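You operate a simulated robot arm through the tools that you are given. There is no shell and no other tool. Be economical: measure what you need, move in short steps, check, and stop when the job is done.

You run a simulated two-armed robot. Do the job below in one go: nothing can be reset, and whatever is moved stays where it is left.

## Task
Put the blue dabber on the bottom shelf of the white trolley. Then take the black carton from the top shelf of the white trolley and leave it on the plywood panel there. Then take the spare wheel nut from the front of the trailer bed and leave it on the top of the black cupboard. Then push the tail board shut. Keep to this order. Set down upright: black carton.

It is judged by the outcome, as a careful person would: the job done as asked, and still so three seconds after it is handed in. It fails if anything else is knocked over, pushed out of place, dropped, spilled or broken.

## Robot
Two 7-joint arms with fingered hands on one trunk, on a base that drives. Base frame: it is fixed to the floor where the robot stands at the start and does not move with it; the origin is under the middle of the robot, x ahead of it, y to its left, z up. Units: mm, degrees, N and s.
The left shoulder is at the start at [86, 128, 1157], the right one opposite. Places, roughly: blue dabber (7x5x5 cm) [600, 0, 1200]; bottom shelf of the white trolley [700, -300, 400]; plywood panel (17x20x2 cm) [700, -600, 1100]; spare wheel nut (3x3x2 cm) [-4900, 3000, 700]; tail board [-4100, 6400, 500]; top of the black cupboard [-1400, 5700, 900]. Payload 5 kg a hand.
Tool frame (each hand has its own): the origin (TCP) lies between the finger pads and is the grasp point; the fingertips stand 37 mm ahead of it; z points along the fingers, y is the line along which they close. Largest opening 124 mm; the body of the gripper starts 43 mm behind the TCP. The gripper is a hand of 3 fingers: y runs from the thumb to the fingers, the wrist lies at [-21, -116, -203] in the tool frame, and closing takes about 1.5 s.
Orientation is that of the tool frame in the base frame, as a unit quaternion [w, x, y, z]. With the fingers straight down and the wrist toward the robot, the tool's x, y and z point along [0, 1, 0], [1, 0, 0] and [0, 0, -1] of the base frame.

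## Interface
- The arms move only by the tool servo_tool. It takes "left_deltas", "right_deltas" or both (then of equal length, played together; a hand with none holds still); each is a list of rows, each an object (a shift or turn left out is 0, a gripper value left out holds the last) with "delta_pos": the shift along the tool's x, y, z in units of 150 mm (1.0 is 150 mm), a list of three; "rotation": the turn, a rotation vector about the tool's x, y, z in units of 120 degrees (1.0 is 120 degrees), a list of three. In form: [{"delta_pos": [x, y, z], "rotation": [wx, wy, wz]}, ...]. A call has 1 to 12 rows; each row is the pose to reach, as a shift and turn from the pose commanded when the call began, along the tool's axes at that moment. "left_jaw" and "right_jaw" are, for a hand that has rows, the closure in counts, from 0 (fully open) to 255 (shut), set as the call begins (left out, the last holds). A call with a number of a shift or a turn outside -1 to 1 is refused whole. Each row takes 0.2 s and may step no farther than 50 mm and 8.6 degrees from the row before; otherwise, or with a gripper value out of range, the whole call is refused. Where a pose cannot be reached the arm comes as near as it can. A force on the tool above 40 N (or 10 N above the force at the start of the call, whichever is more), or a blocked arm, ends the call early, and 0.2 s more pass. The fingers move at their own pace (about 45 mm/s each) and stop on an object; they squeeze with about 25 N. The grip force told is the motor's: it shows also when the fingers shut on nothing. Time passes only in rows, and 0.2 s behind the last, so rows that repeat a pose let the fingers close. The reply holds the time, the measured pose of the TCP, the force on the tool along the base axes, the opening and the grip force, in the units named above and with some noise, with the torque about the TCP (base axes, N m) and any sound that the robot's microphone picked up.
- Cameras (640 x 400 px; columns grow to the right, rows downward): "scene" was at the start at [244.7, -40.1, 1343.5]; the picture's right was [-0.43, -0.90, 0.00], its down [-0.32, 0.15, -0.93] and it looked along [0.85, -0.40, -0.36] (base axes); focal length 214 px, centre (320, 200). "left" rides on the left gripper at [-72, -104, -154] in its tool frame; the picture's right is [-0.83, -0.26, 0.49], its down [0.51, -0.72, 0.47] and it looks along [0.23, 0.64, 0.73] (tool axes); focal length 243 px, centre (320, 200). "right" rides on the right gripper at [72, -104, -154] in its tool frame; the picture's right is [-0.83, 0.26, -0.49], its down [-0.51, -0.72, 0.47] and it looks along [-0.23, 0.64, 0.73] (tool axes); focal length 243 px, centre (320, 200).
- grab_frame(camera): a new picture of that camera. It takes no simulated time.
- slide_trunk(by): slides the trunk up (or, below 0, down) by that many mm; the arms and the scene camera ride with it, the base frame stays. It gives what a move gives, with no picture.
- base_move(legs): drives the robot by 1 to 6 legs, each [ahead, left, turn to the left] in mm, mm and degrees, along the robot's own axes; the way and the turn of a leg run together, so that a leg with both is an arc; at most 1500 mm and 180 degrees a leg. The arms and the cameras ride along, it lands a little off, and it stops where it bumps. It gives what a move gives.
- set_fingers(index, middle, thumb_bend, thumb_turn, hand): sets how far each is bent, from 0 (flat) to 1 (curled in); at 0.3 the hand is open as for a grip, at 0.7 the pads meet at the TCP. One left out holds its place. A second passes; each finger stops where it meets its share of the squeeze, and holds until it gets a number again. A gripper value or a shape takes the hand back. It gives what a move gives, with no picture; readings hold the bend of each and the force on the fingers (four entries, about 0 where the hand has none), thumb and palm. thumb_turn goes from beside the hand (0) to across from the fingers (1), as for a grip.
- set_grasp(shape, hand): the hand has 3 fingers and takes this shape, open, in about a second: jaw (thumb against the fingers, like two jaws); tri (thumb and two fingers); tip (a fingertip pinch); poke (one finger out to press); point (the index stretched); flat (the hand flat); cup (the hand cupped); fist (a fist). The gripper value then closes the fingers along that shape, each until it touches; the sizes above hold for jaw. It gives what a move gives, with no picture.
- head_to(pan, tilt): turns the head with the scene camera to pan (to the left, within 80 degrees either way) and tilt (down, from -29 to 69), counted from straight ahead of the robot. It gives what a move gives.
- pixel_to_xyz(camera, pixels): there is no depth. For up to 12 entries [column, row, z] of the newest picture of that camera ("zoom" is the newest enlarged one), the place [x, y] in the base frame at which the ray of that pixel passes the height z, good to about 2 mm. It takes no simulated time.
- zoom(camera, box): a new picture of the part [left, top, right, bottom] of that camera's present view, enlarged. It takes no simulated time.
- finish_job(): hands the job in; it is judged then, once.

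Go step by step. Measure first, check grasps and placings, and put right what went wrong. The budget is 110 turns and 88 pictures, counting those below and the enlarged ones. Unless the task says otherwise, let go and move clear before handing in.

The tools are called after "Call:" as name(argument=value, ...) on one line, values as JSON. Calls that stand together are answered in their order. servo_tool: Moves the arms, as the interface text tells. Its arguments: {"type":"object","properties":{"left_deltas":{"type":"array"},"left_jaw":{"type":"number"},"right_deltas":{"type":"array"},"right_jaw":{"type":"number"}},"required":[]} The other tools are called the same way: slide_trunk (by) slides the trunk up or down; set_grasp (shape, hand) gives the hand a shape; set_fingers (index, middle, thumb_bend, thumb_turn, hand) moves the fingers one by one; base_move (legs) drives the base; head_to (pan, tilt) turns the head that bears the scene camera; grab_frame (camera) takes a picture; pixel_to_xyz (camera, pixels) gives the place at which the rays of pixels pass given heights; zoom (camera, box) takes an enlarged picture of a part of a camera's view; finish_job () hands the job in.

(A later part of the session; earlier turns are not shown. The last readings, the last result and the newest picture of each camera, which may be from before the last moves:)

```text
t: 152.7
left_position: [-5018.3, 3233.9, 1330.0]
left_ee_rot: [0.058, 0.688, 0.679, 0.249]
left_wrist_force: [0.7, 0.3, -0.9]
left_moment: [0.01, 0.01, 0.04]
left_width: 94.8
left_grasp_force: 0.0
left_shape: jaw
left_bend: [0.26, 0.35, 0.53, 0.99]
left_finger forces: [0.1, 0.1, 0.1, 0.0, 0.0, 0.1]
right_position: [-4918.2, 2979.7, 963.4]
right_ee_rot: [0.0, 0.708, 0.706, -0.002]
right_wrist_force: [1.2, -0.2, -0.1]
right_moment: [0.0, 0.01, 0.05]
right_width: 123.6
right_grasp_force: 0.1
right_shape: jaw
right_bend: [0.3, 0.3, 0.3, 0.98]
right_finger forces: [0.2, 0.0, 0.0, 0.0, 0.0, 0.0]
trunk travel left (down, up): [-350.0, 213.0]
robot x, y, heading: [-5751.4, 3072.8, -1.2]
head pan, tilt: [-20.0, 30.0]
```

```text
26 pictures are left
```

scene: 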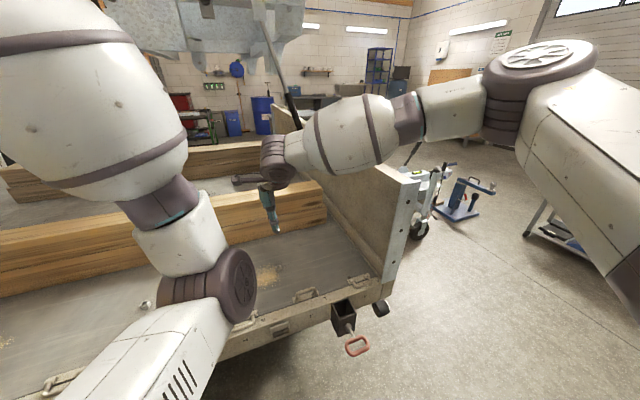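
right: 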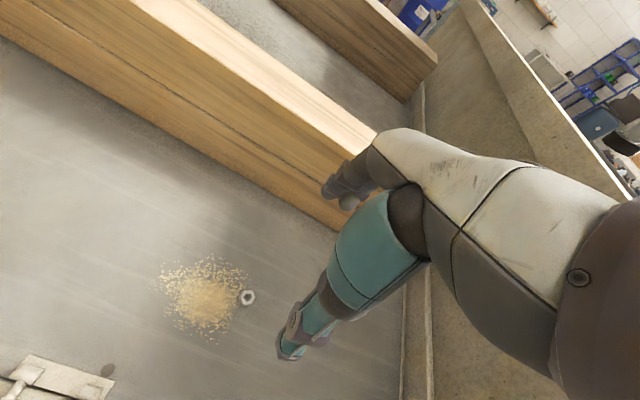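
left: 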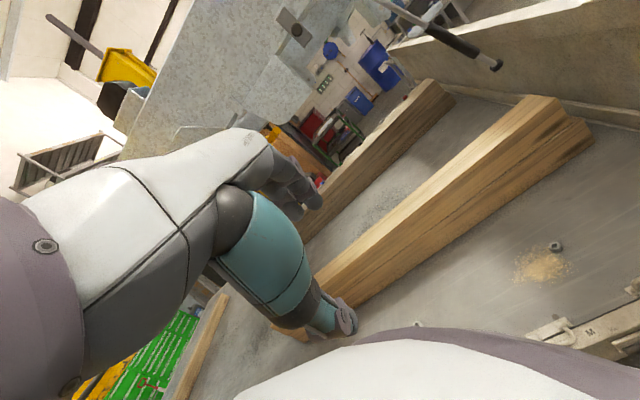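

The nut shows at (248,297) in the right picture, just left of the closing point. I refine its place.

Call:
pixel_to_xyz(camera="right", pixels=[[248, 297, 712], [248, 297, 700], [248, 297, 690]])

Call:
servo_tool(right_deltas=[{"delta_pos": [0, 0, 0.3]}, {"delta_pos": [0, 0, 0.6]}, {"delta_pos": [0, 0, 0.9]}, {"delta_pos": [0, 0, 0.9]}], right_jaw=80)

Call:
grab_frame(camera="right")

```text
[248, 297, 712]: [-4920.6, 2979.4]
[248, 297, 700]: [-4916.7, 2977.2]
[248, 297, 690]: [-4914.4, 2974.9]
```

```text
t: 153.7
left_position: [-5018.7, 3233.8, 1328.3]
left_ee_rot: [0.058, 0.689, 0.679, 0.248]
left_wrist_force: [0.4, 0.5, -0.1]
left_moment: [-0.05, 0.01, -0.04]
left_width: 95.0
left_grasp_force: 0.0
left_shape: jaw
left_bend: [0.26, 0.35, 0.53, 0.99]
left_finger forces: [0.0, 0.0, 0.0, 0.0, 0.1, 0.1]
right_position: [-4918.7, 2977.0, 828.4]
right_ee_rot: [0.001, 0.708, 0.706, -0.001]
right_wrist_force: [0.3, 0.8, -1.3]
right_moment: [0.02, -0.01, -0.01]
right_width: 85.3
right_grasp_force: 0.1
right_shape: jaw
right_bend: [0.27, 0.38, 0.59, 0.99]
right_finger forces: [0.0, 0.1, 0.0, 0.0, 0.1, 0.0]
trunk travel left (down, up): [-350.0, 213.0]
robot x, y, heading: [-5750.3, 3073.5, -1.2]
head pan, tilt: [-20.0, 30.0]
```

```text
25 pictures are left
```

right: 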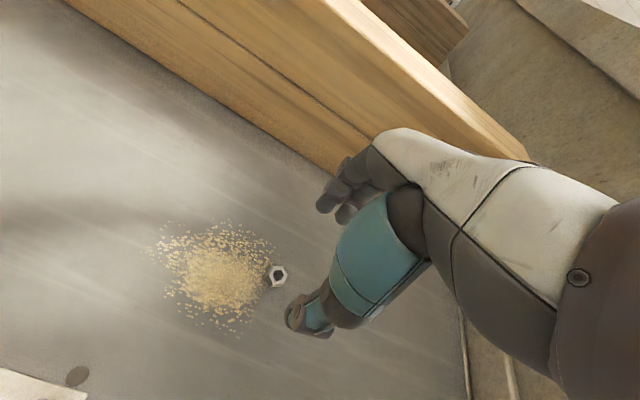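

The nut is right between the fingers. I go down gently toward z≈740.

Call:
pixel_to_xyz(camera="right", pixels=[[277, 275, 712], [277, 275, 700]])

Call:
servo_tool(right_deltas=[{"delta_pos": [0, 0, 0.25]}, {"delta_pos": [0, 0, 0.45]}, {"delta_pos": [0, 0, 0.53]}, {"delta_pos": [0, 0, 0.57]}, {"delta_pos": [0, 0, 0.59]}])

Call:
grab_frame(camera="right")

```text
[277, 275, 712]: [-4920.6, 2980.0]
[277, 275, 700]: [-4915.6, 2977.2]
```

```text
t: 154.9
left_position: [-5018.1, 3235.5, 1328.6]
left_ee_rot: [0.057, 0.689, 0.679, 0.249]
left_wrist_force: [1.3, 0.0, -0.8]
left_moment: [-0.02, 0.0, -0.04]
left_width: 94.9
left_grasp_force: 0.2
left_shape: jaw
left_bend: [0.26, 0.35, 0.53, 0.99]
left_finger forces: [0.1, 0.0, 0.0, 0.0, 0.0, 0.0]
right_position: [-4921.2, 2978.7, 739.8]
right_ee_rot: [0.0, 0.709, 0.705, -0.002]
right_wrist_force: [-0.1, 0.3, 1.1]
right_moment: [-0.03, -0.02, -0.01]
right_width: 85.6
right_grasp_force: 0.1
right_shape: jaw
right_bend: [0.27, 0.38, 0.59, 0.99]
right_finger forces: [0.0, 0.0, 0.0, 0.0, 0.0, 0.1]
trunk travel left (down, up): [-350.0, 213.0]
robot x, y, heading: [-5749.3, 3078.6, -1.0]
head pan, tilt: [-20.0, 30.0]
```

```text
24 pictures are left
```

right: 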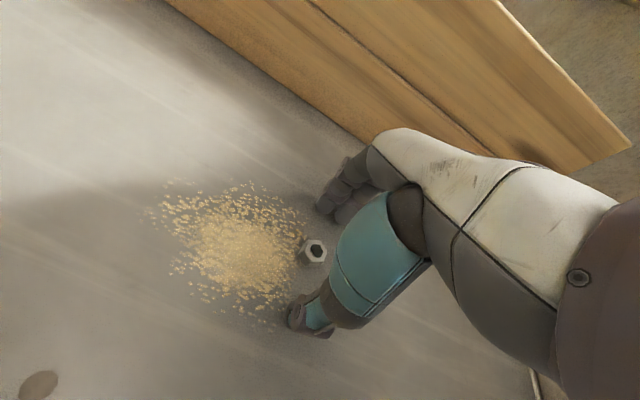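

No contact yet. I creep down a few mm more to touch, then close.

Call:
servo_tool(right_deltas=[{"delta_pos": [0, 0, 0.015]}, {"delta_pos": [0, 0, 0.03]}, {"delta_pos": [0, 0, 0.03]}])

Call:
servo_tool(right_deltas=[{"delta_pos": [0, 0, 0]}, {"delta_pos": [0, 0, 0]}, {"delta_pos": [0, 0, 0]}, {"delta_pos": [0, 0, 0]}, {"delta_pos": [0, 0, 0]}, {"delta_pos": [0, 0, 0]}, {"delta_pos": [0, 0, 0]}, {"delta_pos": [0, 0, 0]}], right_jaw=255)

Call:
grab_frame(camera="right")

```text
t: 155.7
left_position: [-5019.6, 3233.5, 1329.6]
left_ee_rot: [0.058, 0.689, 0.679, 0.248]
left_wrist_force: [1.1, 0.3, 0.1]
left_moment: [-0.01, 0.01, -0.03]
left_width: 94.8
left_grasp_force: 0.2
left_shape: jaw
left_bend: [0.26, 0.35, 0.53, 0.99]
left_finger forces: [0.0, 0.0, 0.0, 0.1, 0.1, 0.0]
right_position: [-4919.7, 2977.8, 737.6]
right_ee_rot: [-0.001, 0.708, 0.706, -0.001]
right_wrist_force: [0.3, -0.5, 9.1]
right_moment: [-0.1, -0.53, -0.01]
right_width: 85.5
right_grasp_force: 0.0
right_shape: jaw
right_bend: [0.27, 0.37, 0.59, 0.99]
right_finger forces: [1.8, 7.4, 0.1, 0.0, 0.1, 0.0]
trunk travel left (down, up): [-350.0, 213.0]
robot x, y, heading: [-5745.3, 3069.5, -1.0]
head pan, tilt: [-20.0, 30.0]
```

```text
t: 157.5
left_position: [-5020.1, 3233.4, 1329.7]
left_ee_rot: [0.058, 0.688, 0.679, 0.249]
left_wrist_force: [-0.4, -0.7, 0.3]
left_moment: [0.0, 0.02, -0.01]
left_width: 94.7
left_grasp_force: 0.0
left_shape: jaw
left_bend: [0.26, 0.35, 0.53, 0.99]
left_finger forces: [0.0, 0.0, 0.0, 0.0, 0.1, 0.0]
right_position: [-4921.6, 2977.6, 739.1]
right_ee_rot: [0.0, 0.708, 0.706, -0.001]
right_wrist_force: [0.0, -0.2, 18.4]
right_moment: [0.09, -0.55, -0.04]
right_width: 22.8
right_grasp_force: 25.4
right_shape: jaw
right_bend: [0.74, 0.49, 0.65, 1.0]
right_finger forces: [23.0, 1.3, 0.0, 0.1, 22.3, 0.0]
trunk travel left (down, up): [-350.0, 213.0]
robot x, y, heading: [-5749.0, 3072.9, -1.0]
head pan, tilt: [-20.0, 30.0]
```

```text
23 pictures are left
```

right: 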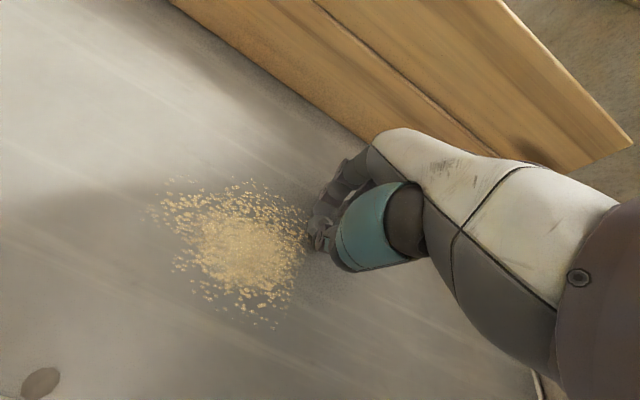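

The grip stopped at 22.8 mm with index and thumb loaded, so the nut seems held. I lift and check.

Call:
servo_tool(right_deltas=[{"delta_pos": [0, 0, -0.1]}, {"delta_pos": [0, 0, -0.25]}, {"delta_pos": [0, 0, -0.5]}, {"delta_pos": [0, 0, -0.8]}, {"delta_pos": [0, 0, -1.0]}])

Call:
grab_frame(camera="right")

```text
t: 158.7
left_position: [-5019.2, 3233.5, 1329.0]
left_ee_rot: [0.058, 0.689, 0.679, 0.247]
left_wrist_force: [0.2, -0.2, -0.4]
left_moment: [0.0, -0.01, -0.02]
left_width: 94.6
left_grasp_force: 0.1
left_shape: jaw
left_bend: [0.26, 0.35, 0.53, 0.99]
left_finger forces: [0.1, 0.0, 0.0, 0.1, 0.0, 0.0]
right_position: [-4921.2, 2978.6, 887.2]
right_ee_rot: [0.0, 0.708, 0.706, -0.003]
right_wrist_force: [0.3, 0.0, 0.8]
right_moment: [0.03, 0.01, -0.03]
right_width: 21.0
right_grasp_force: 24.6
right_shape: jaw
right_bend: [0.74, 0.5, 0.63, 1.0]
right_finger forces: [16.1, 1.8, 0.1, 0.0, 14.9, 0.1]
trunk travel left (down, up): [-350.0, 213.0]
robot x, y, heading: [-5748.5, 3075.6, -1.1]
head pan, tilt: [-20.0, 30.0]
```

```text
22 pictures are left
```

right: 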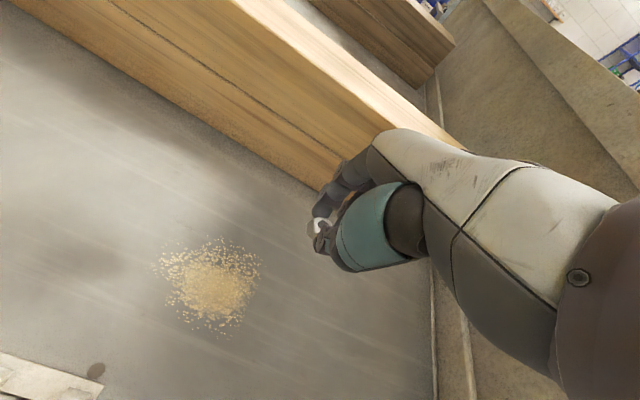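

The nut is held, visible between the fingertips at (318,226). I raise the hand and back away, then retrace the known route around the front of the trailer.

Call:
servo_tool(right_deltas=[{"delta_pos": [0, -0.1, -0.3]}, {"delta_pos": [0, -0.2, -0.6]}, {"delta_pos": [0, -0.3, -0.9]}, {"delta_pos": [0, -0.35, -1.0]}])

Call:
servo_tool(right_deltas=[{"delta_pos": [0, -0.15, -0.28]}, {"delta_pos": [0, -0.3, -0.56]}, {"delta_pos": [0, -0.45, -0.84]}, {"delta_pos": [0, -0.55, -1.0]}])

Call:
base_move(legs=[[-250, 0, 0], [0, 0, -90], [1450, 0, 0], [1450, 0, 0], [450, 0, 0], [0, 0, 90]])

```text
t: 159.7
left_position: [-5017.9, 3233.7, 1328.8]
left_ee_rot: [0.058, 0.689, 0.679, 0.249]
left_wrist_force: [-0.9, -0.1, -0.1]
left_moment: [-0.02, -0.01, 0.02]
left_width: 94.8
left_grasp_force: 0.0
left_shape: jaw
left_bend: [0.26, 0.35, 0.53, 0.99]
left_finger forces: [0.0, 0.0, 0.0, 0.0, 0.0, 0.1]
right_position: [-4973.0, 2980.0, 1037.3]
right_ee_rot: [0.001, 0.709, 0.705, -0.002]
right_wrist_force: [-1.0, 0.5, -0.6]
right_moment: [-0.01, 0.03, -0.04]
right_width: 20.8
right_grasp_force: 25.2
right_shape: jaw
right_bend: [0.74, 0.5, 0.63, 1.0]
right_finger forces: [16.0, 1.7, 0.0, 0.1, 14.8, 0.0]
trunk travel left (down, up): [-350.0, 213.0]
robot x, y, heading: [-5750.9, 3072.5, -0.7]
head pan, tilt: [-20.0, 30.0]
```

```text
t: 160.7
left_position: [-5020.5, 3234.2, 1329.1]
left_ee_rot: [0.058, 0.689, 0.679, 0.249]
left_wrist_force: [-0.4, -0.7, -0.3]
left_moment: [-0.01, -0.02, 0.0]
left_width: 94.8
left_grasp_force: 0.1
left_shape: jaw
left_bend: [0.26, 0.35, 0.53, 0.99]
left_finger forces: [0.0, 0.0, 0.0, 0.0, 0.1, 0.1]
right_position: [-5056.9, 2979.7, 1187.8]
right_ee_rot: [0.001, 0.708, 0.706, -0.002]
right_wrist_force: [-0.2, -0.4, -0.1]
right_moment: [-0.01, -0.01, 0.01]
right_width: 20.9
right_grasp_force: 25.0
right_shape: jaw
right_bend: [0.74, 0.5, 0.63, 1.0]
right_finger forces: [16.0, 1.8, 0.1, 0.0, 14.8, 0.0]
trunk travel left (down, up): [-350.0, 213.0]
robot x, y, heading: [-5750.2, 3072.7, -0.8]
head pan, tilt: [-20.0, 30.0]
```

```text
t: 186.1
left_position: [-5349.1, -133.4, 1327.7]
left_ee_rot: [0.06, 0.695, 0.673, 0.246]
left_wrist_force: [0.0, -1.0, 0.1]
left_moment: [0.0, -0.02, 0.0]
left_width: 94.7
left_grasp_force: 0.1
left_shape: jaw
left_bend: [0.26, 0.35, 0.53, 0.99]
left_finger forces: [0.0, 0.1, 0.0, 0.0, 0.1, 0.1]
right_position: [-5390.3, -388.6, 1185.4]
right_ee_rot: [-0.001, 0.714, 0.7, -0.002]
right_wrist_force: [0.5, 0.0, 0.3]
right_moment: [0.01, 0.04, 0.0]
right_width: 20.1
right_grasp_force: 25.2
right_shape: jaw
right_bend: [0.74, 0.5, 0.63, 1.0]
right_finger forces: [15.4, 1.9, 0.0, 0.0, 13.7, 0.0]
trunk travel left (down, up): [-350.0, 213.0]
robot x, y, heading: [-6085.1, -281.9, -2.0]
head pan, tilt: [-20.0, 30.0]
```

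I'm at (−6085, −282). I continue east along y≈−460 to x≈−780 and turn to face +y.

Call:
base_move(legs=[[0, -180, 2], [1450, 0, 0], [1450, 0, 0], [1450, 0, 0], [950, 0, 0], [0, 0, 90]])

Call:
head_to(pan=20, tilt=10)

Call:
grab_frame(camera="scene")

```text
t: 216.6
left_position: [-947.6, 300.7, 1329.5]
left_ee_rot: [-0.138, -0.011, 0.967, 0.213]
left_wrist_force: [-0.5, 0.6, -0.5]
left_moment: [0.0, 0.02, -0.01]
left_width: 95.1
left_grasp_force: 0.3
left_shape: jaw
left_bend: [0.26, 0.35, 0.53, 0.99]
left_finger forces: [0.0, 0.1, 0.0, 0.1, 0.0, 0.0]
right_position: [-690.3, 273.3, 1185.7]
right_ee_rot: [0.001, -0.018, 1.0, -0.001]
right_wrist_force: [0.2, -0.6, -0.8]
right_moment: [0.02, -0.02, 0.0]
right_width: 20.0
right_grasp_force: 25.4
right_shape: jaw
right_bend: [0.74, 0.5, 0.63, 1.0]
right_finger forces: [15.3, 2.1, 0.0, 0.0, 13.2, 0.1]
trunk travel left (down, up): [-350.0, 213.0]
robot x, y, heading: [-760.8, -428.0, 90.9]
head pan, tilt: [-20.0, 30.0]
```

```text
t: 217.6
left_position: [-948.0, 300.6, 1329.0]
left_ee_rot: [-0.138, -0.011, 0.967, 0.214]
left_wrist_force: [0.2, -0.1, 0.0]
left_moment: [-0.04, 0.01, 0.03]
left_width: 94.8
left_grasp_force: 0.1
left_shape: jaw
left_bend: [0.26, 0.35, 0.53, 0.99]
left_finger forces: [0.0, 0.0, 0.0, 0.1, 0.0, 0.1]
right_position: [-691.6, 273.6, 1187.7]
right_ee_rot: [0.001, -0.018, 1.0, -0.002]
right_wrist_force: [-0.3, -0.2, -0.9]
right_moment: [-0.02, 0.02, -0.01]
right_width: 20.0
right_grasp_force: 24.6
right_shape: jaw
right_bend: [0.74, 0.5, 0.63, 1.0]
right_finger forces: [15.4, 1.9, 0.0, 0.1, 13.3, 0.0]
trunk travel left (down, up): [-350.0, 213.0]
robot x, y, heading: [-758.6, -424.4, 91.1]
head pan, tilt: [20.0, 10.0]
```

```text
21 pictures are left
```

scene: 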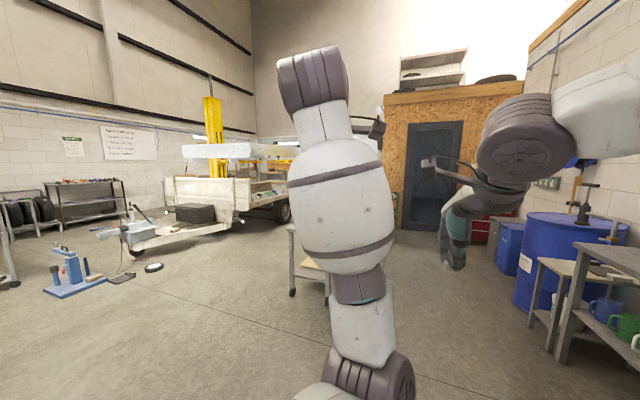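

The lane ahead passes the small trolley on the left and a barrel and small table on the right; I check their places.

Call:
pixel_to_xyz(camera="scene", pixels=[[533, 328, 0], [557, 362, 0], [515, 305, 0], [497, 268, 0], [330, 303, 0], [293, 295, 0], [430, 232, 0], [475, 243, 0]])

Call:
base_move(legs=[[1450, 0, -1], [1300, 100, 0]])

Call:
head_to(pan=-5, tilt=12)

Call:
grab_frame(camera="scene")

```text
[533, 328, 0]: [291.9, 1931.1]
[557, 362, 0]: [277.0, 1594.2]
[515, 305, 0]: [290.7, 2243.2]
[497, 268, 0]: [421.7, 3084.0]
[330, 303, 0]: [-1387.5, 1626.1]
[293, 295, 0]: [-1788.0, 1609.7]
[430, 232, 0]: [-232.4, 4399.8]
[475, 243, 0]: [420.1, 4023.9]
```

```text
t: 230.9
left_position: [-1060.0, 3038.0, 1328.3]
left_ee_rot: [-0.138, -0.008, 0.967, 0.214]
left_wrist_force: [0.2, 0.5, 0.2]
left_moment: [-0.03, -0.03, 0.05]
left_width: 94.8
left_grasp_force: 0.1
left_shape: jaw
left_bend: [0.26, 0.35, 0.53, 0.99]
left_finger forces: [0.0, 0.0, 0.0, 0.0, 0.0, 0.0]
right_position: [-803.8, 3008.5, 1186.3]
right_ee_rot: [0.001, -0.014, 1.0, -0.002]
right_wrist_force: [-0.3, -0.6, -0.5]
right_moment: [-0.01, 0.0, 0.02]
right_width: 20.0
right_grasp_force: 25.5
right_shape: jaw
right_bend: [0.74, 0.5, 0.63, 1.0]
right_finger forces: [15.1, 2.0, 0.0, 0.0, 13.1, 0.1]
trunk travel left (down, up): [-350.0, 213.0]
robot x, y, heading: [-876.7, 2311.5, 90.9]
head pan, tilt: [20.0, 10.0]
```

```text
t: 231.8
left_position: [-1061.4, 3038.5, 1328.8]
left_ee_rot: [-0.137, -0.007, 0.967, 0.214]
left_wrist_force: [0.3, 0.1, -0.3]
left_moment: [-0.01, 0.0, 0.02]
left_width: 94.8
left_grasp_force: 0.0
left_shape: jaw
left_bend: [0.26, 0.35, 0.53, 0.99]
left_finger forces: [0.1, 0.0, 0.0, 0.0, 0.0, 0.0]
right_position: [-804.5, 3008.8, 1186.4]
right_ee_rot: [0.001, -0.014, 1.0, -0.002]
right_wrist_force: [-0.1, 0.5, -0.1]
right_moment: [-0.01, 0.02, 0.03]
right_width: 19.9
right_grasp_force: 24.8
right_shape: jaw
right_bend: [0.74, 0.5, 0.63, 1.0]
right_finger forces: [15.2, 2.0, 0.0, 0.1, 13.1, 0.0]
trunk travel left (down, up): [-350.0, 213.0]
robot x, y, heading: [-874.3, 2310.4, 90.8]
head pan, tilt: [-5.0, 12.0]
```

```text
20 pictures are left
```

scene: 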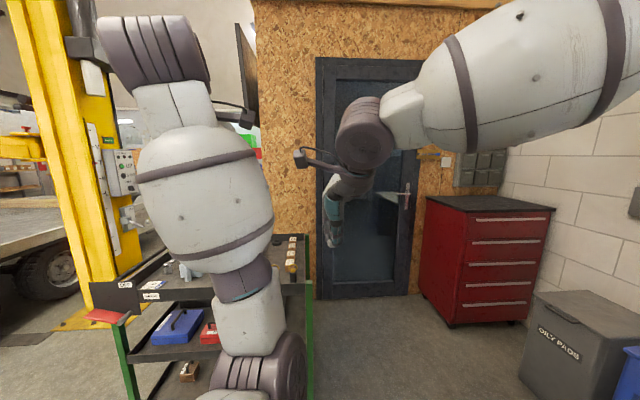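

The plywood room blocks straight ahead at y≈4400, with a green tool cart before it. The cupboard must lie beyond, left of the room; I look left.

Call:
head_to(pan=48, tilt=18)

Call:
grab_frame(camera="scene")

Call:
pixel_to_xyz(camera="scene", pixels=[[100, 300, 0], [60, 325, 0], [150, 330, 0], [200, 300, 0], [250, 300, 0], [30, 290, 0]])

```text
t: 233.0
left_position: [-1060.0, 3038.4, 1327.4]
left_ee_rot: [-0.137, -0.007, 0.967, 0.214]
left_wrist_force: [-0.1, -0.3, -0.5]
left_moment: [0.02, -0.01, 0.0]
left_width: 94.7
left_grasp_force: 0.0
left_shape: jaw
left_bend: [0.26, 0.35, 0.53, 0.99]
left_finger forces: [0.0, 0.0, 0.1, 0.1, 0.0, 0.0]
right_position: [-803.9, 3009.0, 1186.4]
right_ee_rot: [0.001, -0.014, 1.0, -0.001]
right_wrist_force: [0.2, -0.9, -0.6]
right_moment: [-0.03, -0.03, 0.0]
right_width: 20.0
right_grasp_force: 24.9
right_shape: jaw
right_bend: [0.74, 0.5, 0.63, 1.0]
right_finger forces: [15.2, 2.0, 0.0, 0.0, 13.1, 0.0]
trunk travel left (down, up): [-350.0, 213.0]
robot x, y, heading: [-879.4, 2310.9, 91.0]
head pan, tilt: [48.0, 18.0]
```

```text
19 pictures are left
```

scene: 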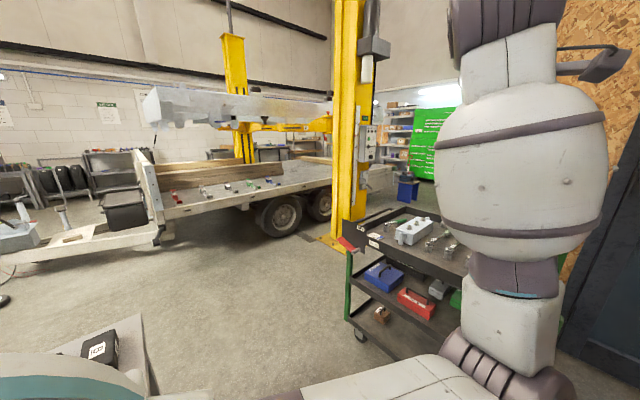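

```text
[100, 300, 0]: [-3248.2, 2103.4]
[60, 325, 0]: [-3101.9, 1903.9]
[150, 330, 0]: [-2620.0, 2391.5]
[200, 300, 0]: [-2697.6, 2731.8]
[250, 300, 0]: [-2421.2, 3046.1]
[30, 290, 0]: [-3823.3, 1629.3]
```

I measure the cart, post base and bin to find the passage.

Call:
pixel_to_xyz(camera="scene", pixels=[[360, 338, 0], [345, 235, 850], [316, 238, 0], [345, 254, 0], [366, 240, 0], [403, 202, 0], [420, 200, 0], [388, 186, 0], [430, 180, 0], [140, 318, 750], [328, 215, 0]])

Call:
zoom(camera="scene", box=[300, 80, 460, 280])

```text
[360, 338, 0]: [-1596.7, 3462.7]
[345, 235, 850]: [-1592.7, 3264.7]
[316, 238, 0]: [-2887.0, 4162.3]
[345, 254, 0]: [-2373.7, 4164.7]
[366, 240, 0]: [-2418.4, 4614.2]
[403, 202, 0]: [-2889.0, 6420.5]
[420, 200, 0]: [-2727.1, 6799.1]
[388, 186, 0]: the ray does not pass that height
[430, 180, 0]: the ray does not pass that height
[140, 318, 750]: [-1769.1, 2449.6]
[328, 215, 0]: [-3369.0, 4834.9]
```

```text
2.00 times, centred on (380, 180) of scene
```

zoom: 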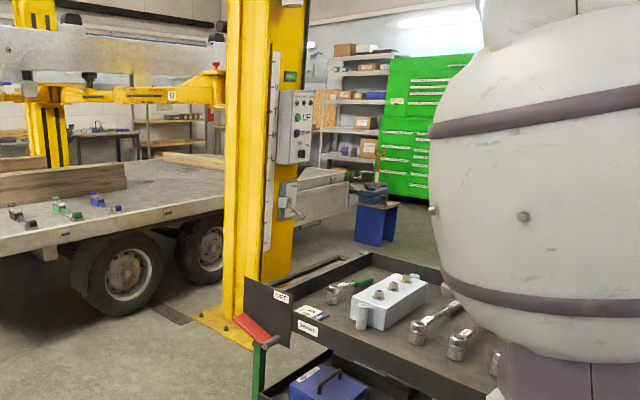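

Passage between post base (x≤−2374) and green cart (x≥−1597) is about 780 mm. I go around the small trolley on open floor and up that lane.

Call:
base_move(legs=[[-1500, 0, -1], [0, 1250, 0], [1500, 0, 0], [600, 0, 0], [500, -130, 0]])

Call:
head_to(pan=-25, tilt=20)

Call:
grab_frame(camera="scene")

```text
t: 258.9
left_position: [-2210.8, 4091.2, 1329.0]
left_ee_rot: [-0.137, -0.005, 0.967, 0.214]
left_wrist_force: [0.2, -0.4, 0.0]
left_moment: [-0.01, 0.02, 0.0]
left_width: 94.6
left_grasp_force: 0.1
left_shape: jaw
left_bend: [0.26, 0.35, 0.53, 0.99]
left_finger forces: [0.1, 0.0, 0.0, 0.0, 0.1, 0.0]
right_position: [-1955.9, 4060.9, 1187.0]
right_ee_rot: [0.001, -0.01, 1.0, -0.001]
right_wrist_force: [1.2, -0.6, -0.2]
right_moment: [-0.02, 0.04, 0.03]
right_width: 19.8
right_grasp_force: 25.0
right_shape: jaw
right_bend: [0.74, 0.5, 0.63, 1.0]
right_finger forces: [15.1, 2.1, 0.1, 0.0, 12.9, 0.0]
trunk travel left (down, up): [-350.0, 213.0]
robot x, y, heading: [-2034.8, 3367.7, 90.3]
head pan, tilt: [48.0, 18.0]
```

```text
t: 260.4
left_position: [-2211.6, 4092.0, 1327.7]
left_ee_rot: [-0.137, -0.005, 0.967, 0.215]
left_wrist_force: [-0.1, -0.1, 0.6]
left_moment: [0.02, 0.0, -0.01]
left_width: 94.7
left_grasp_force: 0.2
left_shape: jaw
left_bend: [0.26, 0.35, 0.53, 0.99]
left_finger forces: [0.0, 0.1, 0.1, 0.0, 0.0, 0.0]
right_position: [-1955.4, 4059.5, 1186.3]
right_ee_rot: [0.0, -0.01, 1.0, -0.002]
right_wrist_force: [-0.2, -1.1, -0.7]
right_moment: [0.0, 0.0, -0.01]
right_width: 19.7
right_grasp_force: 25.1
right_shape: jaw
right_bend: [0.74, 0.5, 0.63, 1.0]
right_finger forces: [15.1, 1.9, 0.0, 0.1, 12.9, 0.0]
trunk travel left (down, up): [-350.0, 213.0]
robot x, y, heading: [-2031.9, 3365.8, 90.3]
head pan, tilt: [-25.0, 20.0]
```

```text
17 pictures are left
```

scene: 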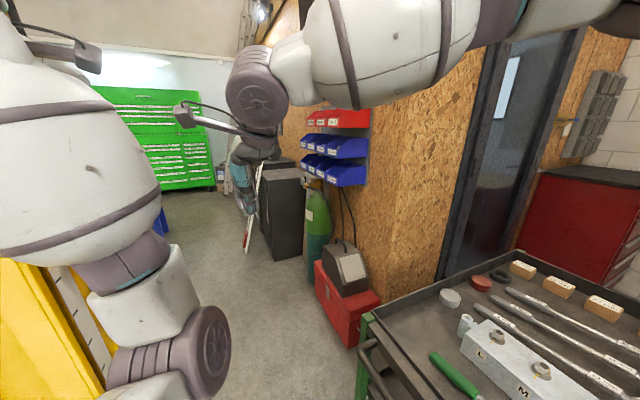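

The black cupboard is at (280,205) by the room's left wall. I measure it.

Call:
pixel_to_xyz(camera="scene", pixels=[[275, 262, 0], [304, 255, 0], [262, 235, 0], [267, 180, 900], [301, 177, 900], [262, 167, 900], [293, 162, 900], [350, 345, 0], [322, 300, 0]])

Call:
zoom(camera="scene", box=[220, 140, 380, 280])

```text
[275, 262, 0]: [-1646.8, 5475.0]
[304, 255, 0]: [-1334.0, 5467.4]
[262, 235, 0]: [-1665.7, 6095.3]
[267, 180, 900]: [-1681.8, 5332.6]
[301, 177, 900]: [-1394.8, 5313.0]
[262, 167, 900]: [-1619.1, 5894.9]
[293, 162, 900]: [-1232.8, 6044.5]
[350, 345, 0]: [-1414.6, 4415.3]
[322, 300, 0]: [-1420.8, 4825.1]
```

```text
2.86 times, centred on (300, 210) of scene
```

zoom: 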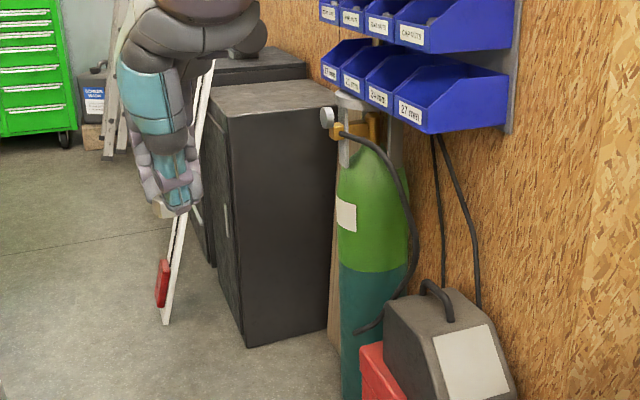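

The cupboard: x −1655…−1330, y from ≈5475, top z≈860. A white pole with a red end stands near its far front; I check where before driving on.

Call:
pixel_to_xyz(camera="zoom", pixels=[[165, 318, 0], [165, 265, 200], [178, 225, 400], [210, 75, 1000], [210, 85, 860], [340, 100, 1200], [340, 100, 1000], [330, 80, 860], [305, 70, 860], [520, 30, 1200], [400, 130, 1000]])

Call:
base_move(legs=[[1000, 0, 0]])

Call:
grab_frame(camera="scene")

```text
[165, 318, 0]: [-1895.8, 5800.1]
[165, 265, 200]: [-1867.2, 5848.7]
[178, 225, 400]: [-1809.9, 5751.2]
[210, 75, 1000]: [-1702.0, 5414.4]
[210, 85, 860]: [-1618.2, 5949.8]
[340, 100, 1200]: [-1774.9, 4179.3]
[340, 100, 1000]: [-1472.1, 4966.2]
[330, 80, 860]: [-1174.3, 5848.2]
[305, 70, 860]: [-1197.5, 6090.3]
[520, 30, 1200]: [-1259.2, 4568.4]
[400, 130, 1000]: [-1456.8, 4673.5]
```

```text
t: 265.6
left_position: [-2223.4, 5092.5, 1329.2]
left_ee_rot: [-0.137, -0.007, 0.967, 0.214]
left_wrist_force: [-0.7, 1.0, -0.3]
left_moment: [0.02, -0.01, -0.02]
left_width: 94.7
left_grasp_force: 0.1
left_shape: jaw
left_bend: [0.26, 0.35, 0.53, 0.99]
left_finger forces: [0.1, 0.0, 0.1, 0.0, 0.0, 0.0]
right_position: [-1968.7, 5062.7, 1185.7]
right_ee_rot: [0.001, -0.013, 1.0, -0.001]
right_wrist_force: [0.3, 0.9, 0.9]
right_moment: [-0.01, -0.03, -0.04]
right_width: 19.8
right_grasp_force: 24.8
right_shape: jaw
right_bend: [0.74, 0.5, 0.63, 1.0]
right_finger forces: [15.1, 1.9, 0.1, 0.0, 12.9, 0.1]
trunk travel left (down, up): [-350.0, 213.0]
robot x, y, heading: [-2038.8, 4369.4, 90.7]
head pan, tilt: [-25.0, 20.0]
```

```text
15 pictures are left
```

scene: 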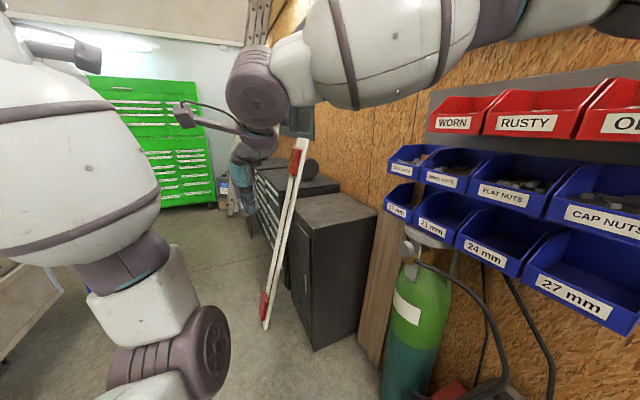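

I re-measure the cupboard's top and the leaning striped pole from here.

Call:
pixel_to_xyz(camera="scene", pixels=[[315, 350, 0], [360, 328, 0], [312, 236, 860], [312, 236, 900], [378, 212, 860], [288, 200, 860], [345, 194, 860], [265, 326, 0], [303, 140, 1100], [303, 140, 1200], [390, 150, 1200], [440, 230, 1000]])

```text
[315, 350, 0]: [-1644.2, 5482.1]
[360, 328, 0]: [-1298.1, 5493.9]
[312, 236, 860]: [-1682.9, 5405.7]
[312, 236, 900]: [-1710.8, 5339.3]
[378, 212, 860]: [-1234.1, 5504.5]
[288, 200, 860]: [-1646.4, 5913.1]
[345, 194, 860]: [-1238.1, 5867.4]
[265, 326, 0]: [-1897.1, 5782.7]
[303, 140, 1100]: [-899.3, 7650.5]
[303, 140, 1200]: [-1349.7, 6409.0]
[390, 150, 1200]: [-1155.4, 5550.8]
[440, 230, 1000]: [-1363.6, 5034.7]
```

The cupboard's top spans x −1645…−1280, y 5482…≈5950, z about 815–860; the pole starts at y≈5783, beyond my path. I drive 480 mm on and swing the right hand over the top's near front corner.

Call:
base_move(legs=[[480, 0, 0]])

Call:
servo_tool(right_deltas=[{"delta_pos": [-0.3, 0.05, 0]}, {"delta_pos": [-0.6, 0.1, 0]}, {"delta_pos": [-0.9, 0.15, 0]}, {"delta_pos": [-0.95, 0.2, 0]}])

Call:
servo_tool(right_deltas=[{"delta_pos": [-0.3, 0.05, 0]}, {"delta_pos": [-0.6, 0.1, 0]}, {"delta_pos": [-0.9, 0.15, 0]}, {"delta_pos": [-0.95, 0.2, 0]}])

Call:
grab_frame(camera="scene")

```text
t: 268.4
left_position: [-2225.8, 5579.1, 1328.8]
left_ee_rot: [-0.136, -0.004, 0.967, 0.215]
left_wrist_force: [-0.5, 0.4, 0.6]
left_moment: [0.0, 0.01, 0.02]
left_width: 94.8
left_grasp_force: 0.0
left_shape: jaw
left_bend: [0.26, 0.35, 0.53, 0.99]
left_finger forces: [0.1, 0.0, 0.0, 0.0, 0.1, 0.0]
right_position: [-1970.3, 5548.6, 1187.9]
right_ee_rot: [0.001, -0.011, 1.0, -0.001]
right_wrist_force: [0.4, 0.2, 0.3]
right_moment: [-0.01, 0.0, 0.05]
right_width: 19.7
right_grasp_force: 25.0
right_shape: jaw
right_bend: [0.74, 0.5, 0.63, 1.0]
right_finger forces: [15.1, 2.0, 0.0, 0.0, 12.8, 0.0]
trunk travel left (down, up): [-350.0, 213.0]
robot x, y, heading: [-2045.6, 4849.3, 90.7]
head pan, tilt: [-25.0, 20.0]
```

```text
t: 269.4
left_position: [-2226.6, 5579.4, 1328.5]
left_ee_rot: [-0.138, -0.006, 0.967, 0.214]
left_wrist_force: [-0.1, 0.8, 0.3]
left_moment: [0.02, 0.02, 0.0]
left_width: 95.0
left_grasp_force: 0.1
left_shape: jaw
left_bend: [0.26, 0.35, 0.53, 0.99]
left_finger forces: [0.0, 0.0, 0.0, 0.0, 0.0, 0.0]
right_position: [-1827.9, 5582.2, 1188.7]
right_ee_rot: [0.001, -0.011, 1.0, -0.002]
right_wrist_force: [-0.8, -1.2, -0.4]
right_moment: [-0.05, -0.02, -0.01]
right_width: 19.6
right_grasp_force: 25.4
right_shape: jaw
right_bend: [0.74, 0.5, 0.63, 1.0]
right_finger forces: [15.0, 1.9, 0.0, 0.1, 12.9, 0.0]
trunk travel left (down, up): [-350.0, 213.0]
robot x, y, heading: [-2047.0, 4851.6, 90.4]
head pan, tilt: [-25.0, 20.0]
```

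```text
t: 270.4
left_position: [-2226.4, 5579.9, 1328.1]
left_ee_rot: [-0.136, -0.006, 0.967, 0.214]
left_wrist_force: [-0.1, -1.3, -0.4]
left_moment: [-0.03, -0.03, -0.03]
left_width: 94.8
left_grasp_force: 0.1
left_shape: jaw
left_bend: [0.26, 0.35, 0.53, 0.99]
left_finger forces: [0.0, 0.0, 0.0, 0.1, 0.0, 0.0]
right_position: [-1686.9, 5615.5, 1188.4]
right_ee_rot: [0.002, -0.012, 1.0, -0.001]
right_wrist_force: [-1.5, 1.0, -1.2]
right_moment: [-0.01, 0.04, 0.03]
right_width: 20.0
right_grasp_force: 25.1
right_shape: jaw
right_bend: [0.74, 0.5, 0.63, 1.0]
right_finger forces: [15.2, 2.1, 0.1, 0.0, 12.9, 0.0]
trunk travel left (down, up): [-350.0, 213.0]
robot x, y, heading: [-2048.0, 4848.4, 90.5]
head pan, tilt: [-25.0, 20.0]
```

```text
14 pictures are left
```

scene: 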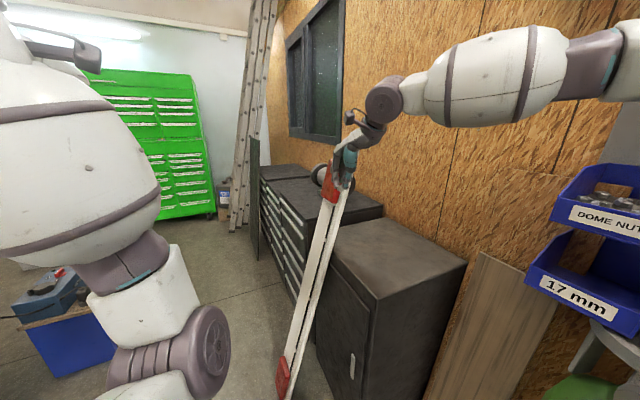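

The striped pole seems near the hand; I triangulate its foot and top, and check the cupboard's top again.

Call:
pixel_to_xyz(camera="scene", pixels=[[283, 392, 0], [345, 185, 1100], [345, 185, 1200], [347, 160, 1200], [347, 160, 1250], [378, 300, 860], [378, 300, 815], [466, 263, 860], [466, 263, 815], [330, 258, 815], [384, 207, 815], [405, 219, 815]])

Call:
zoom(camera="scene", box=[260, 100, 480, 400])

```text
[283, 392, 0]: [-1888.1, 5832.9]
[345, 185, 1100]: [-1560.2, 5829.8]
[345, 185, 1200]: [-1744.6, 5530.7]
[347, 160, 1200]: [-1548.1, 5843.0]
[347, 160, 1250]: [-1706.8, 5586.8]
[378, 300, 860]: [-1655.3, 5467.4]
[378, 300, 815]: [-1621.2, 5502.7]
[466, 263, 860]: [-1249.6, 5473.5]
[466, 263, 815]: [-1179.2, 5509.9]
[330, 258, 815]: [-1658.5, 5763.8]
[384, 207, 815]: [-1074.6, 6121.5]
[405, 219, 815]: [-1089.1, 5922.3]
```

```text
1.33 times, centred on (370, 250) of scene
```

zoom: 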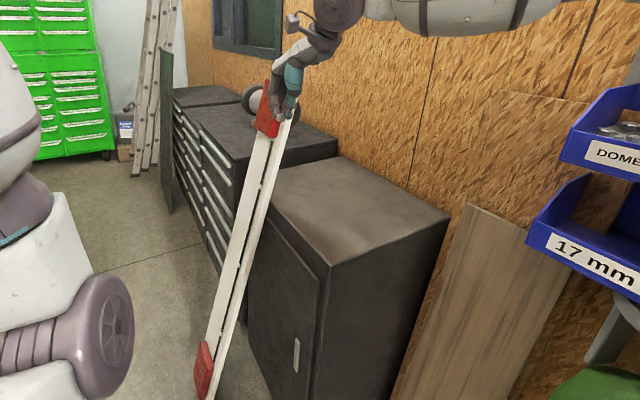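

The pole leans on the cupboard's front edge in the plane y≈5800, clear of my target (≈(−1545, 5590), top z≈842). But the right elbow is close to the wall bins, so I retract and come in at an angle: step left, turn 35° right, step ahead.

Call:
servo_tool(right_deltas=[{"delta_pos": [0.3, -0.05, 0]}, {"delta_pos": [0.6, -0.1, 0]}, {"delta_pos": [0.9, -0.15, 0]}, {"delta_pos": [0.95, -0.2, 0]}])

Call:
servo_tool(right_deltas=[{"delta_pos": [0.3, -0.05, 0]}, {"delta_pos": [0.6, -0.1, 0]}, {"delta_pos": [0.9, -0.15, 0]}, {"delta_pos": [0.95, -0.2, 0]}])

Call:
base_move(legs=[[0, 120, 0], [0, 0, -35], [180, 0, 0]])

Call:
head_to(pan=-12, tilt=28)

Call:
grab_frame(camera="scene")

```text
t: 271.4
left_position: [-2225.3, 5579.5, 1328.4]
left_ee_rot: [-0.136, -0.005, 0.967, 0.215]
left_wrist_force: [-0.2, 0.0, -0.3]
left_moment: [-0.02, -0.01, 0.0]
left_width: 95.0
left_grasp_force: 0.1
left_shape: jaw
left_bend: [0.26, 0.35, 0.53, 0.99]
left_finger forces: [0.0, 0.1, 0.0, 0.0, 0.0, 0.0]
right_position: [-1827.4, 5581.4, 1188.0]
right_ee_rot: [0.001, -0.011, 1.0, -0.002]
right_wrist_force: [-0.5, -0.6, -0.3]
right_moment: [0.03, -0.01, 0.0]
right_width: 19.7
right_grasp_force: 25.4
right_shape: jaw
right_bend: [0.74, 0.5, 0.63, 1.0]
right_finger forces: [15.1, 2.0, 0.1, 0.1, 13.0, 0.1]
trunk travel left (down, up): [-350.0, 213.0]
robot x, y, heading: [-2051.1, 4854.3, 90.5]
head pan, tilt: [-25.0, 20.0]
```

```text
t: 272.4
left_position: [-2225.3, 5579.4, 1329.2]
left_ee_rot: [-0.137, -0.005, 0.967, 0.214]
left_wrist_force: [0.0, -0.3, 0.3]
left_moment: [0.03, -0.01, 0.0]
left_width: 94.7
left_grasp_force: 0.1
left_shape: jaw
left_bend: [0.26, 0.35, 0.53, 0.99]
left_finger forces: [0.0, 0.0, 0.0, 0.1, 0.0, 0.0]
right_position: [-1970.3, 5548.1, 1187.3]
right_ee_rot: [0.001, -0.011, 1.0, -0.001]
right_wrist_force: [0.5, -0.6, -0.2]
right_moment: [-0.02, -0.04, 0.02]
right_width: 19.5
right_grasp_force: 24.9
right_shape: jaw
right_bend: [0.74, 0.5, 0.63, 1.0]
right_finger forces: [15.0, 2.0, 0.1, 0.0, 13.0, 0.0]
trunk travel left (down, up): [-350.0, 213.0]
robot x, y, heading: [-2051.3, 4854.1, 90.2]
head pan, tilt: [-25.0, 20.0]
```

```text
t: 276.5
left_position: [-1795.9, 5696.1, 1330.3]
left_ee_rot: [-0.065, 0.286, 0.923, 0.247]
left_wrist_force: [-0.8, -0.3, -0.1]
left_moment: [-0.01, 0.03, 0.0]
left_width: 94.7
left_grasp_force: 0.1
left_shape: jaw
left_bend: [0.26, 0.35, 0.53, 0.99]
left_finger forces: [0.0, 0.0, 0.0, 0.0, 0.1, 0.1]
right_position: [-1603.7, 5524.6, 1187.8]
right_ee_rot: [0.002, 0.289, 0.957, 0.0]
right_wrist_force: [-1.1, -0.5, -0.3]
right_moment: [-0.02, -0.01, 0.0]
right_width: 19.8
right_grasp_force: 25.4
right_shape: jaw
right_bend: [0.74, 0.5, 0.63, 1.0]
right_finger forces: [15.0, 1.9, 0.1, 0.1, 12.8, 0.0]
trunk travel left (down, up): [-350.0, 213.0]
robot x, y, heading: [-2070.4, 4998.5, 55.7]
head pan, tilt: [-25.0, 20.0]
```

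```text
t: 277.2
left_position: [-1793.4, 5698.7, 1327.8]
left_ee_rot: [-0.066, 0.286, 0.924, 0.246]
left_wrist_force: [-0.7, 0.0, -0.6]
left_moment: [-0.05, 0.02, 0.05]
left_width: 94.6
left_grasp_force: 0.0
left_shape: jaw
left_bend: [0.26, 0.35, 0.53, 0.99]
left_finger forces: [0.0, 0.1, 0.0, 0.0, 0.0, 0.0]
right_position: [-1601.3, 5527.5, 1184.7]
right_ee_rot: [0.0, 0.289, 0.957, -0.002]
right_wrist_force: [-0.6, 0.4, -0.9]
right_moment: [-0.02, -0.03, -0.01]
right_width: 19.6
right_grasp_force: 25.0
right_shape: jaw
right_bend: [0.74, 0.5, 0.63, 1.0]
right_finger forces: [15.0, 2.1, 0.1, 0.0, 12.9, 0.1]
trunk travel left (down, up): [-350.0, 213.0]
robot x, y, heading: [-2062.6, 4998.0, 55.5]
head pan, tilt: [-12.0, 28.0]
```

```text
12 pictures are left
```

scene: 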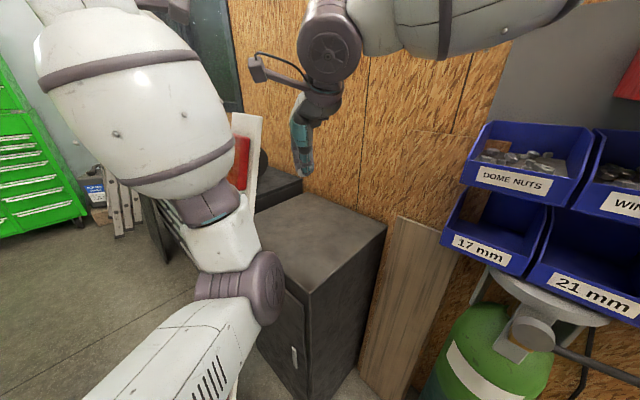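

The hand is over the cupboard's near corner with the bins to the right clear. I move 75 mm inward and descend to about z 917.

Call:
servo_tool(right_deltas=[{"delta_pos": [0, 0.25, 0.0]}, {"delta_pos": [0, 0.5, 0.1]}, {"delta_pos": [0, 0.5, 0.4]}, {"delta_pos": [0, 0.5, 0.7]}, {"delta_pos": [0, 0.5, 0.9]}])

Call:
servo_tool(right_deltas=[{"delta_pos": [0, 0, 0.3]}, {"delta_pos": [0, 0, 0.6]}, {"delta_pos": [0, 0, 0.85]}, {"delta_pos": [0, 0, 0.85]}])

Call:
grab_frame(camera="right")

```text
t: 278.4
left_position: [-1803.1, 5696.0, 1331.7]
left_ee_rot: [-0.063, 0.285, 0.924, 0.247]
left_wrist_force: [-0.2, -0.1, 0.0]
left_moment: [0.01, 0.01, -0.02]
left_width: 94.7
left_grasp_force: 0.0
left_shape: jaw
left_bend: [0.26, 0.35, 0.53, 0.99]
left_finger forces: [0.1, 0.0, 0.1, 0.0, 0.0, 0.0]
right_position: [-1570.4, 5588.4, 1058.1]
right_ee_rot: [0.004, 0.29, 0.957, 0.001]
right_wrist_force: [0.5, 0.7, -1.5]
right_moment: [-0.01, 0.02, -0.02]
right_width: 19.4
right_grasp_force: 25.4
right_shape: jaw
right_bend: [0.74, 0.5, 0.63, 1.0]
right_finger forces: [15.1, 2.1, 0.1, 0.1, 12.8, 0.0]
trunk travel left (down, up): [-350.0, 213.0]
robot x, y, heading: [-2065.2, 4998.9, 55.5]
head pan, tilt: [-12.0, 28.0]
```

```text
t: 279.6
left_position: [-1852.7, 5683.9, 1344.2]
left_ee_rot: [-0.048, 0.281, 0.924, 0.255]
left_wrist_force: [-0.2, -0.2, 0.4]
left_moment: [-0.01, 0.0, 0.01]
left_width: 94.7
left_grasp_force: 0.0
left_shape: jaw
left_bend: [0.26, 0.35, 0.53, 0.99]
left_finger forces: [0.1, 0.1, 0.1, 0.0, 0.0, 0.0]
right_position: [-1609.2, 5581.9, 958.0]
right_ee_rot: [0.022, 0.287, 0.957, 0.015]
right_wrist_force: [0.1, 0.6, -0.1]
right_moment: [0.0, 0.0, 0.0]
right_width: 19.4
right_grasp_force: 25.2
right_shape: jaw
right_bend: [0.74, 0.5, 0.63, 1.0]
right_finger forces: [15.1, 2.1, 0.0, 0.0, 12.6, 0.0]
trunk travel left (down, up): [-350.0, 213.0]
robot x, y, heading: [-2073.7, 4999.1, 55.7]
head pan, tilt: [-12.0, 28.0]
stopped in row 4 (right hand): the arm was blocked; the commanded pose is now the measured one
```

```text
11 pictures are left
```

right: 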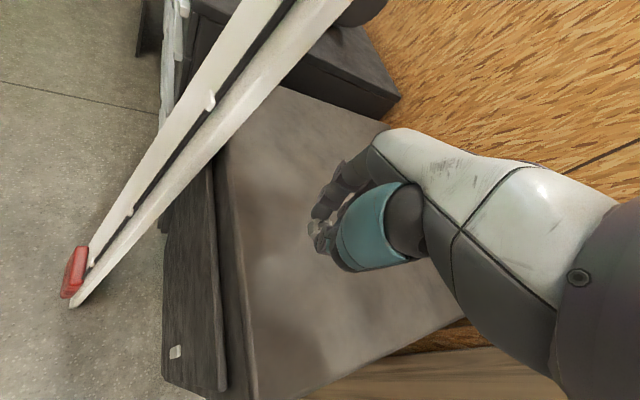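

The arm was blocked — most likely the elbow met the bins. I raise the hand straight up to free it, then reposition the base 272 mm left and turn 25° so that the elbow falls well clear.

Call:
servo_tool(right_deltas=[{"delta_pos": [0, 0, -0.3]}, {"delta_pos": [0, 0, -0.6]}, {"delta_pos": [0, 0, -0.9]}, {"delta_pos": [0, 0, -1.0]}])

Call:
servo_tool(right_deltas=[{"delta_pos": [0, -0.1, -0.25]}, {"delta_pos": [0, -0.2, -0.5]}, {"delta_pos": [0, -0.2, -0.5]}])

Call:
base_move(legs=[[0, 272, 0], [0, 0, -25]])

Call:
head_to(pan=-40, tilt=25)

Call:
grab_frame(camera="scene")

```text
t: 280.6
left_position: [-1793.1, 5695.6, 1329.4]
left_ee_rot: [-0.065, 0.287, 0.923, 0.246]
left_wrist_force: [0.8, 0.1, -0.1]
left_moment: [0.01, 0.01, 0.01]
left_width: 94.8
left_grasp_force: 0.0
left_shape: jaw
left_bend: [0.26, 0.35, 0.53, 0.99]
left_finger forces: [0.1, 0.0, 0.1, 0.0, 0.0, 0.1]
right_position: [-1561.8, 5584.9, 1080.3]
right_ee_rot: [0.002, 0.292, 0.957, 0.002]
right_wrist_force: [0.8, -0.5, -0.6]
right_moment: [0.02, 0.0, 0.02]
right_width: 19.5
right_grasp_force: 24.6
right_shape: jaw
right_bend: [0.74, 0.5, 0.63, 1.0]
right_finger forces: [14.9, 2.1, 0.0, 0.0, 12.2, 0.0]
trunk travel left (down, up): [-350.0, 213.0]
robot x, y, heading: [-2066.8, 5000.9, 55.6]
head pan, tilt: [-12.0, 28.0]
```

```text
t: 281.4
left_position: [-1796.7, 5698.9, 1327.9]
left_ee_rot: [-0.066, 0.287, 0.924, 0.245]
left_wrist_force: [-0.4, 0.5, -1.0]
left_moment: [0.0, -0.02, -0.02]
left_width: 94.6
left_grasp_force: 0.0
left_shape: jaw
left_bend: [0.26, 0.35, 0.53, 0.99]
left_finger forces: [0.1, 0.0, 0.0, 0.1, 0.0, 0.1]
right_position: [-1584.7, 5562.0, 1153.0]
right_ee_rot: [0.002, 0.289, 0.957, 0.001]
right_wrist_force: [0.5, 0.3, -0.8]
right_moment: [0.02, 0.03, 0.02]
right_width: 19.4
right_grasp_force: 24.6
right_shape: jaw
right_bend: [0.74, 0.5, 0.63, 1.0]
right_finger forces: [14.8, 2.2, 0.0, 0.1, 12.3, 0.0]
trunk travel left (down, up): [-350.0, 213.0]
robot x, y, heading: [-2070.1, 5003.3, 55.4]
head pan, tilt: [-12.0, 28.0]
```

```text
t: 284.6
left_position: [-1755.4, 5673.4, 1329.2]
left_ee_rot: [-0.012, 0.479, 0.84, 0.255]
left_wrist_force: [0.5, 0.9, 0.1]
left_moment: [-0.02, -0.01, 0.03]
left_width: 94.6
left_grasp_force: 0.1
left_shape: jaw
left_bend: [0.26, 0.35, 0.53, 0.99]
left_finger forces: [0.0, 0.1, 0.0, 0.0, 0.0, 0.1]
right_position: [-1620.6, 5460.1, 1154.0]
right_ee_rot: [0.002, 0.489, 0.872, 0.001]
right_wrist_force: [0.5, 0.3, -0.5]
right_moment: [0.02, 0.01, 0.0]
right_width: 19.2
right_grasp_force: 24.8
right_shape: jaw
right_bend: [0.74, 0.5, 0.63, 1.0]
right_finger forces: [14.8, 2.1, 0.0, 0.0, 12.1, 0.0]
trunk travel left (down, up): [-350.0, 213.0]
robot x, y, heading: [-2296.6, 5160.6, 30.5]
head pan, tilt: [-12.0, 28.0]
```

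```text
t: 285.6
left_position: [-1754.2, 5672.6, 1328.8]
left_ee_rot: [-0.011, 0.479, 0.84, 0.254]
left_wrist_force: [0.5, -0.6, 0.1]
left_moment: [-0.03, 0.03, -0.03]
left_width: 94.7
left_grasp_force: 0.1
left_shape: jaw
left_bend: [0.26, 0.35, 0.53, 0.99]
left_finger forces: [0.0, 0.1, 0.0, 0.1, 0.0, 0.0]
right_position: [-1620.1, 5460.7, 1154.6]
right_ee_rot: [0.002, 0.489, 0.872, 0.001]
right_wrist_force: [0.1, -0.2, -1.0]
right_moment: [0.01, 0.01, -0.04]
right_width: 19.2
right_grasp_force: 25.3
right_shape: jaw
right_bend: [0.74, 0.5, 0.63, 1.0]
right_finger forces: [14.8, 2.2, 0.0, 0.0, 12.1, 0.0]
trunk travel left (down, up): [-350.0, 213.0]
robot x, y, heading: [-2298.0, 5156.8, 30.2]
head pan, tilt: [-40.0, 25.0]
```

```text
10 pictures are left
```

scene: 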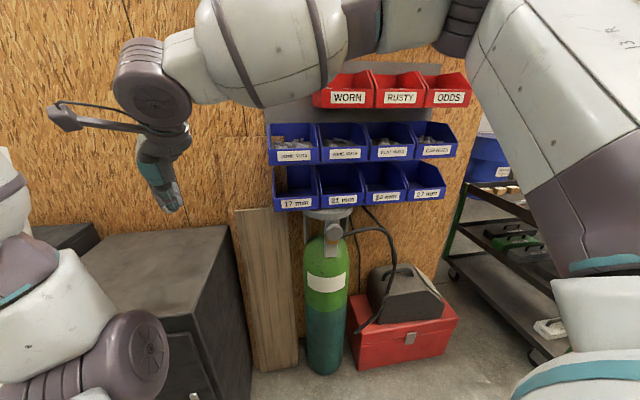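

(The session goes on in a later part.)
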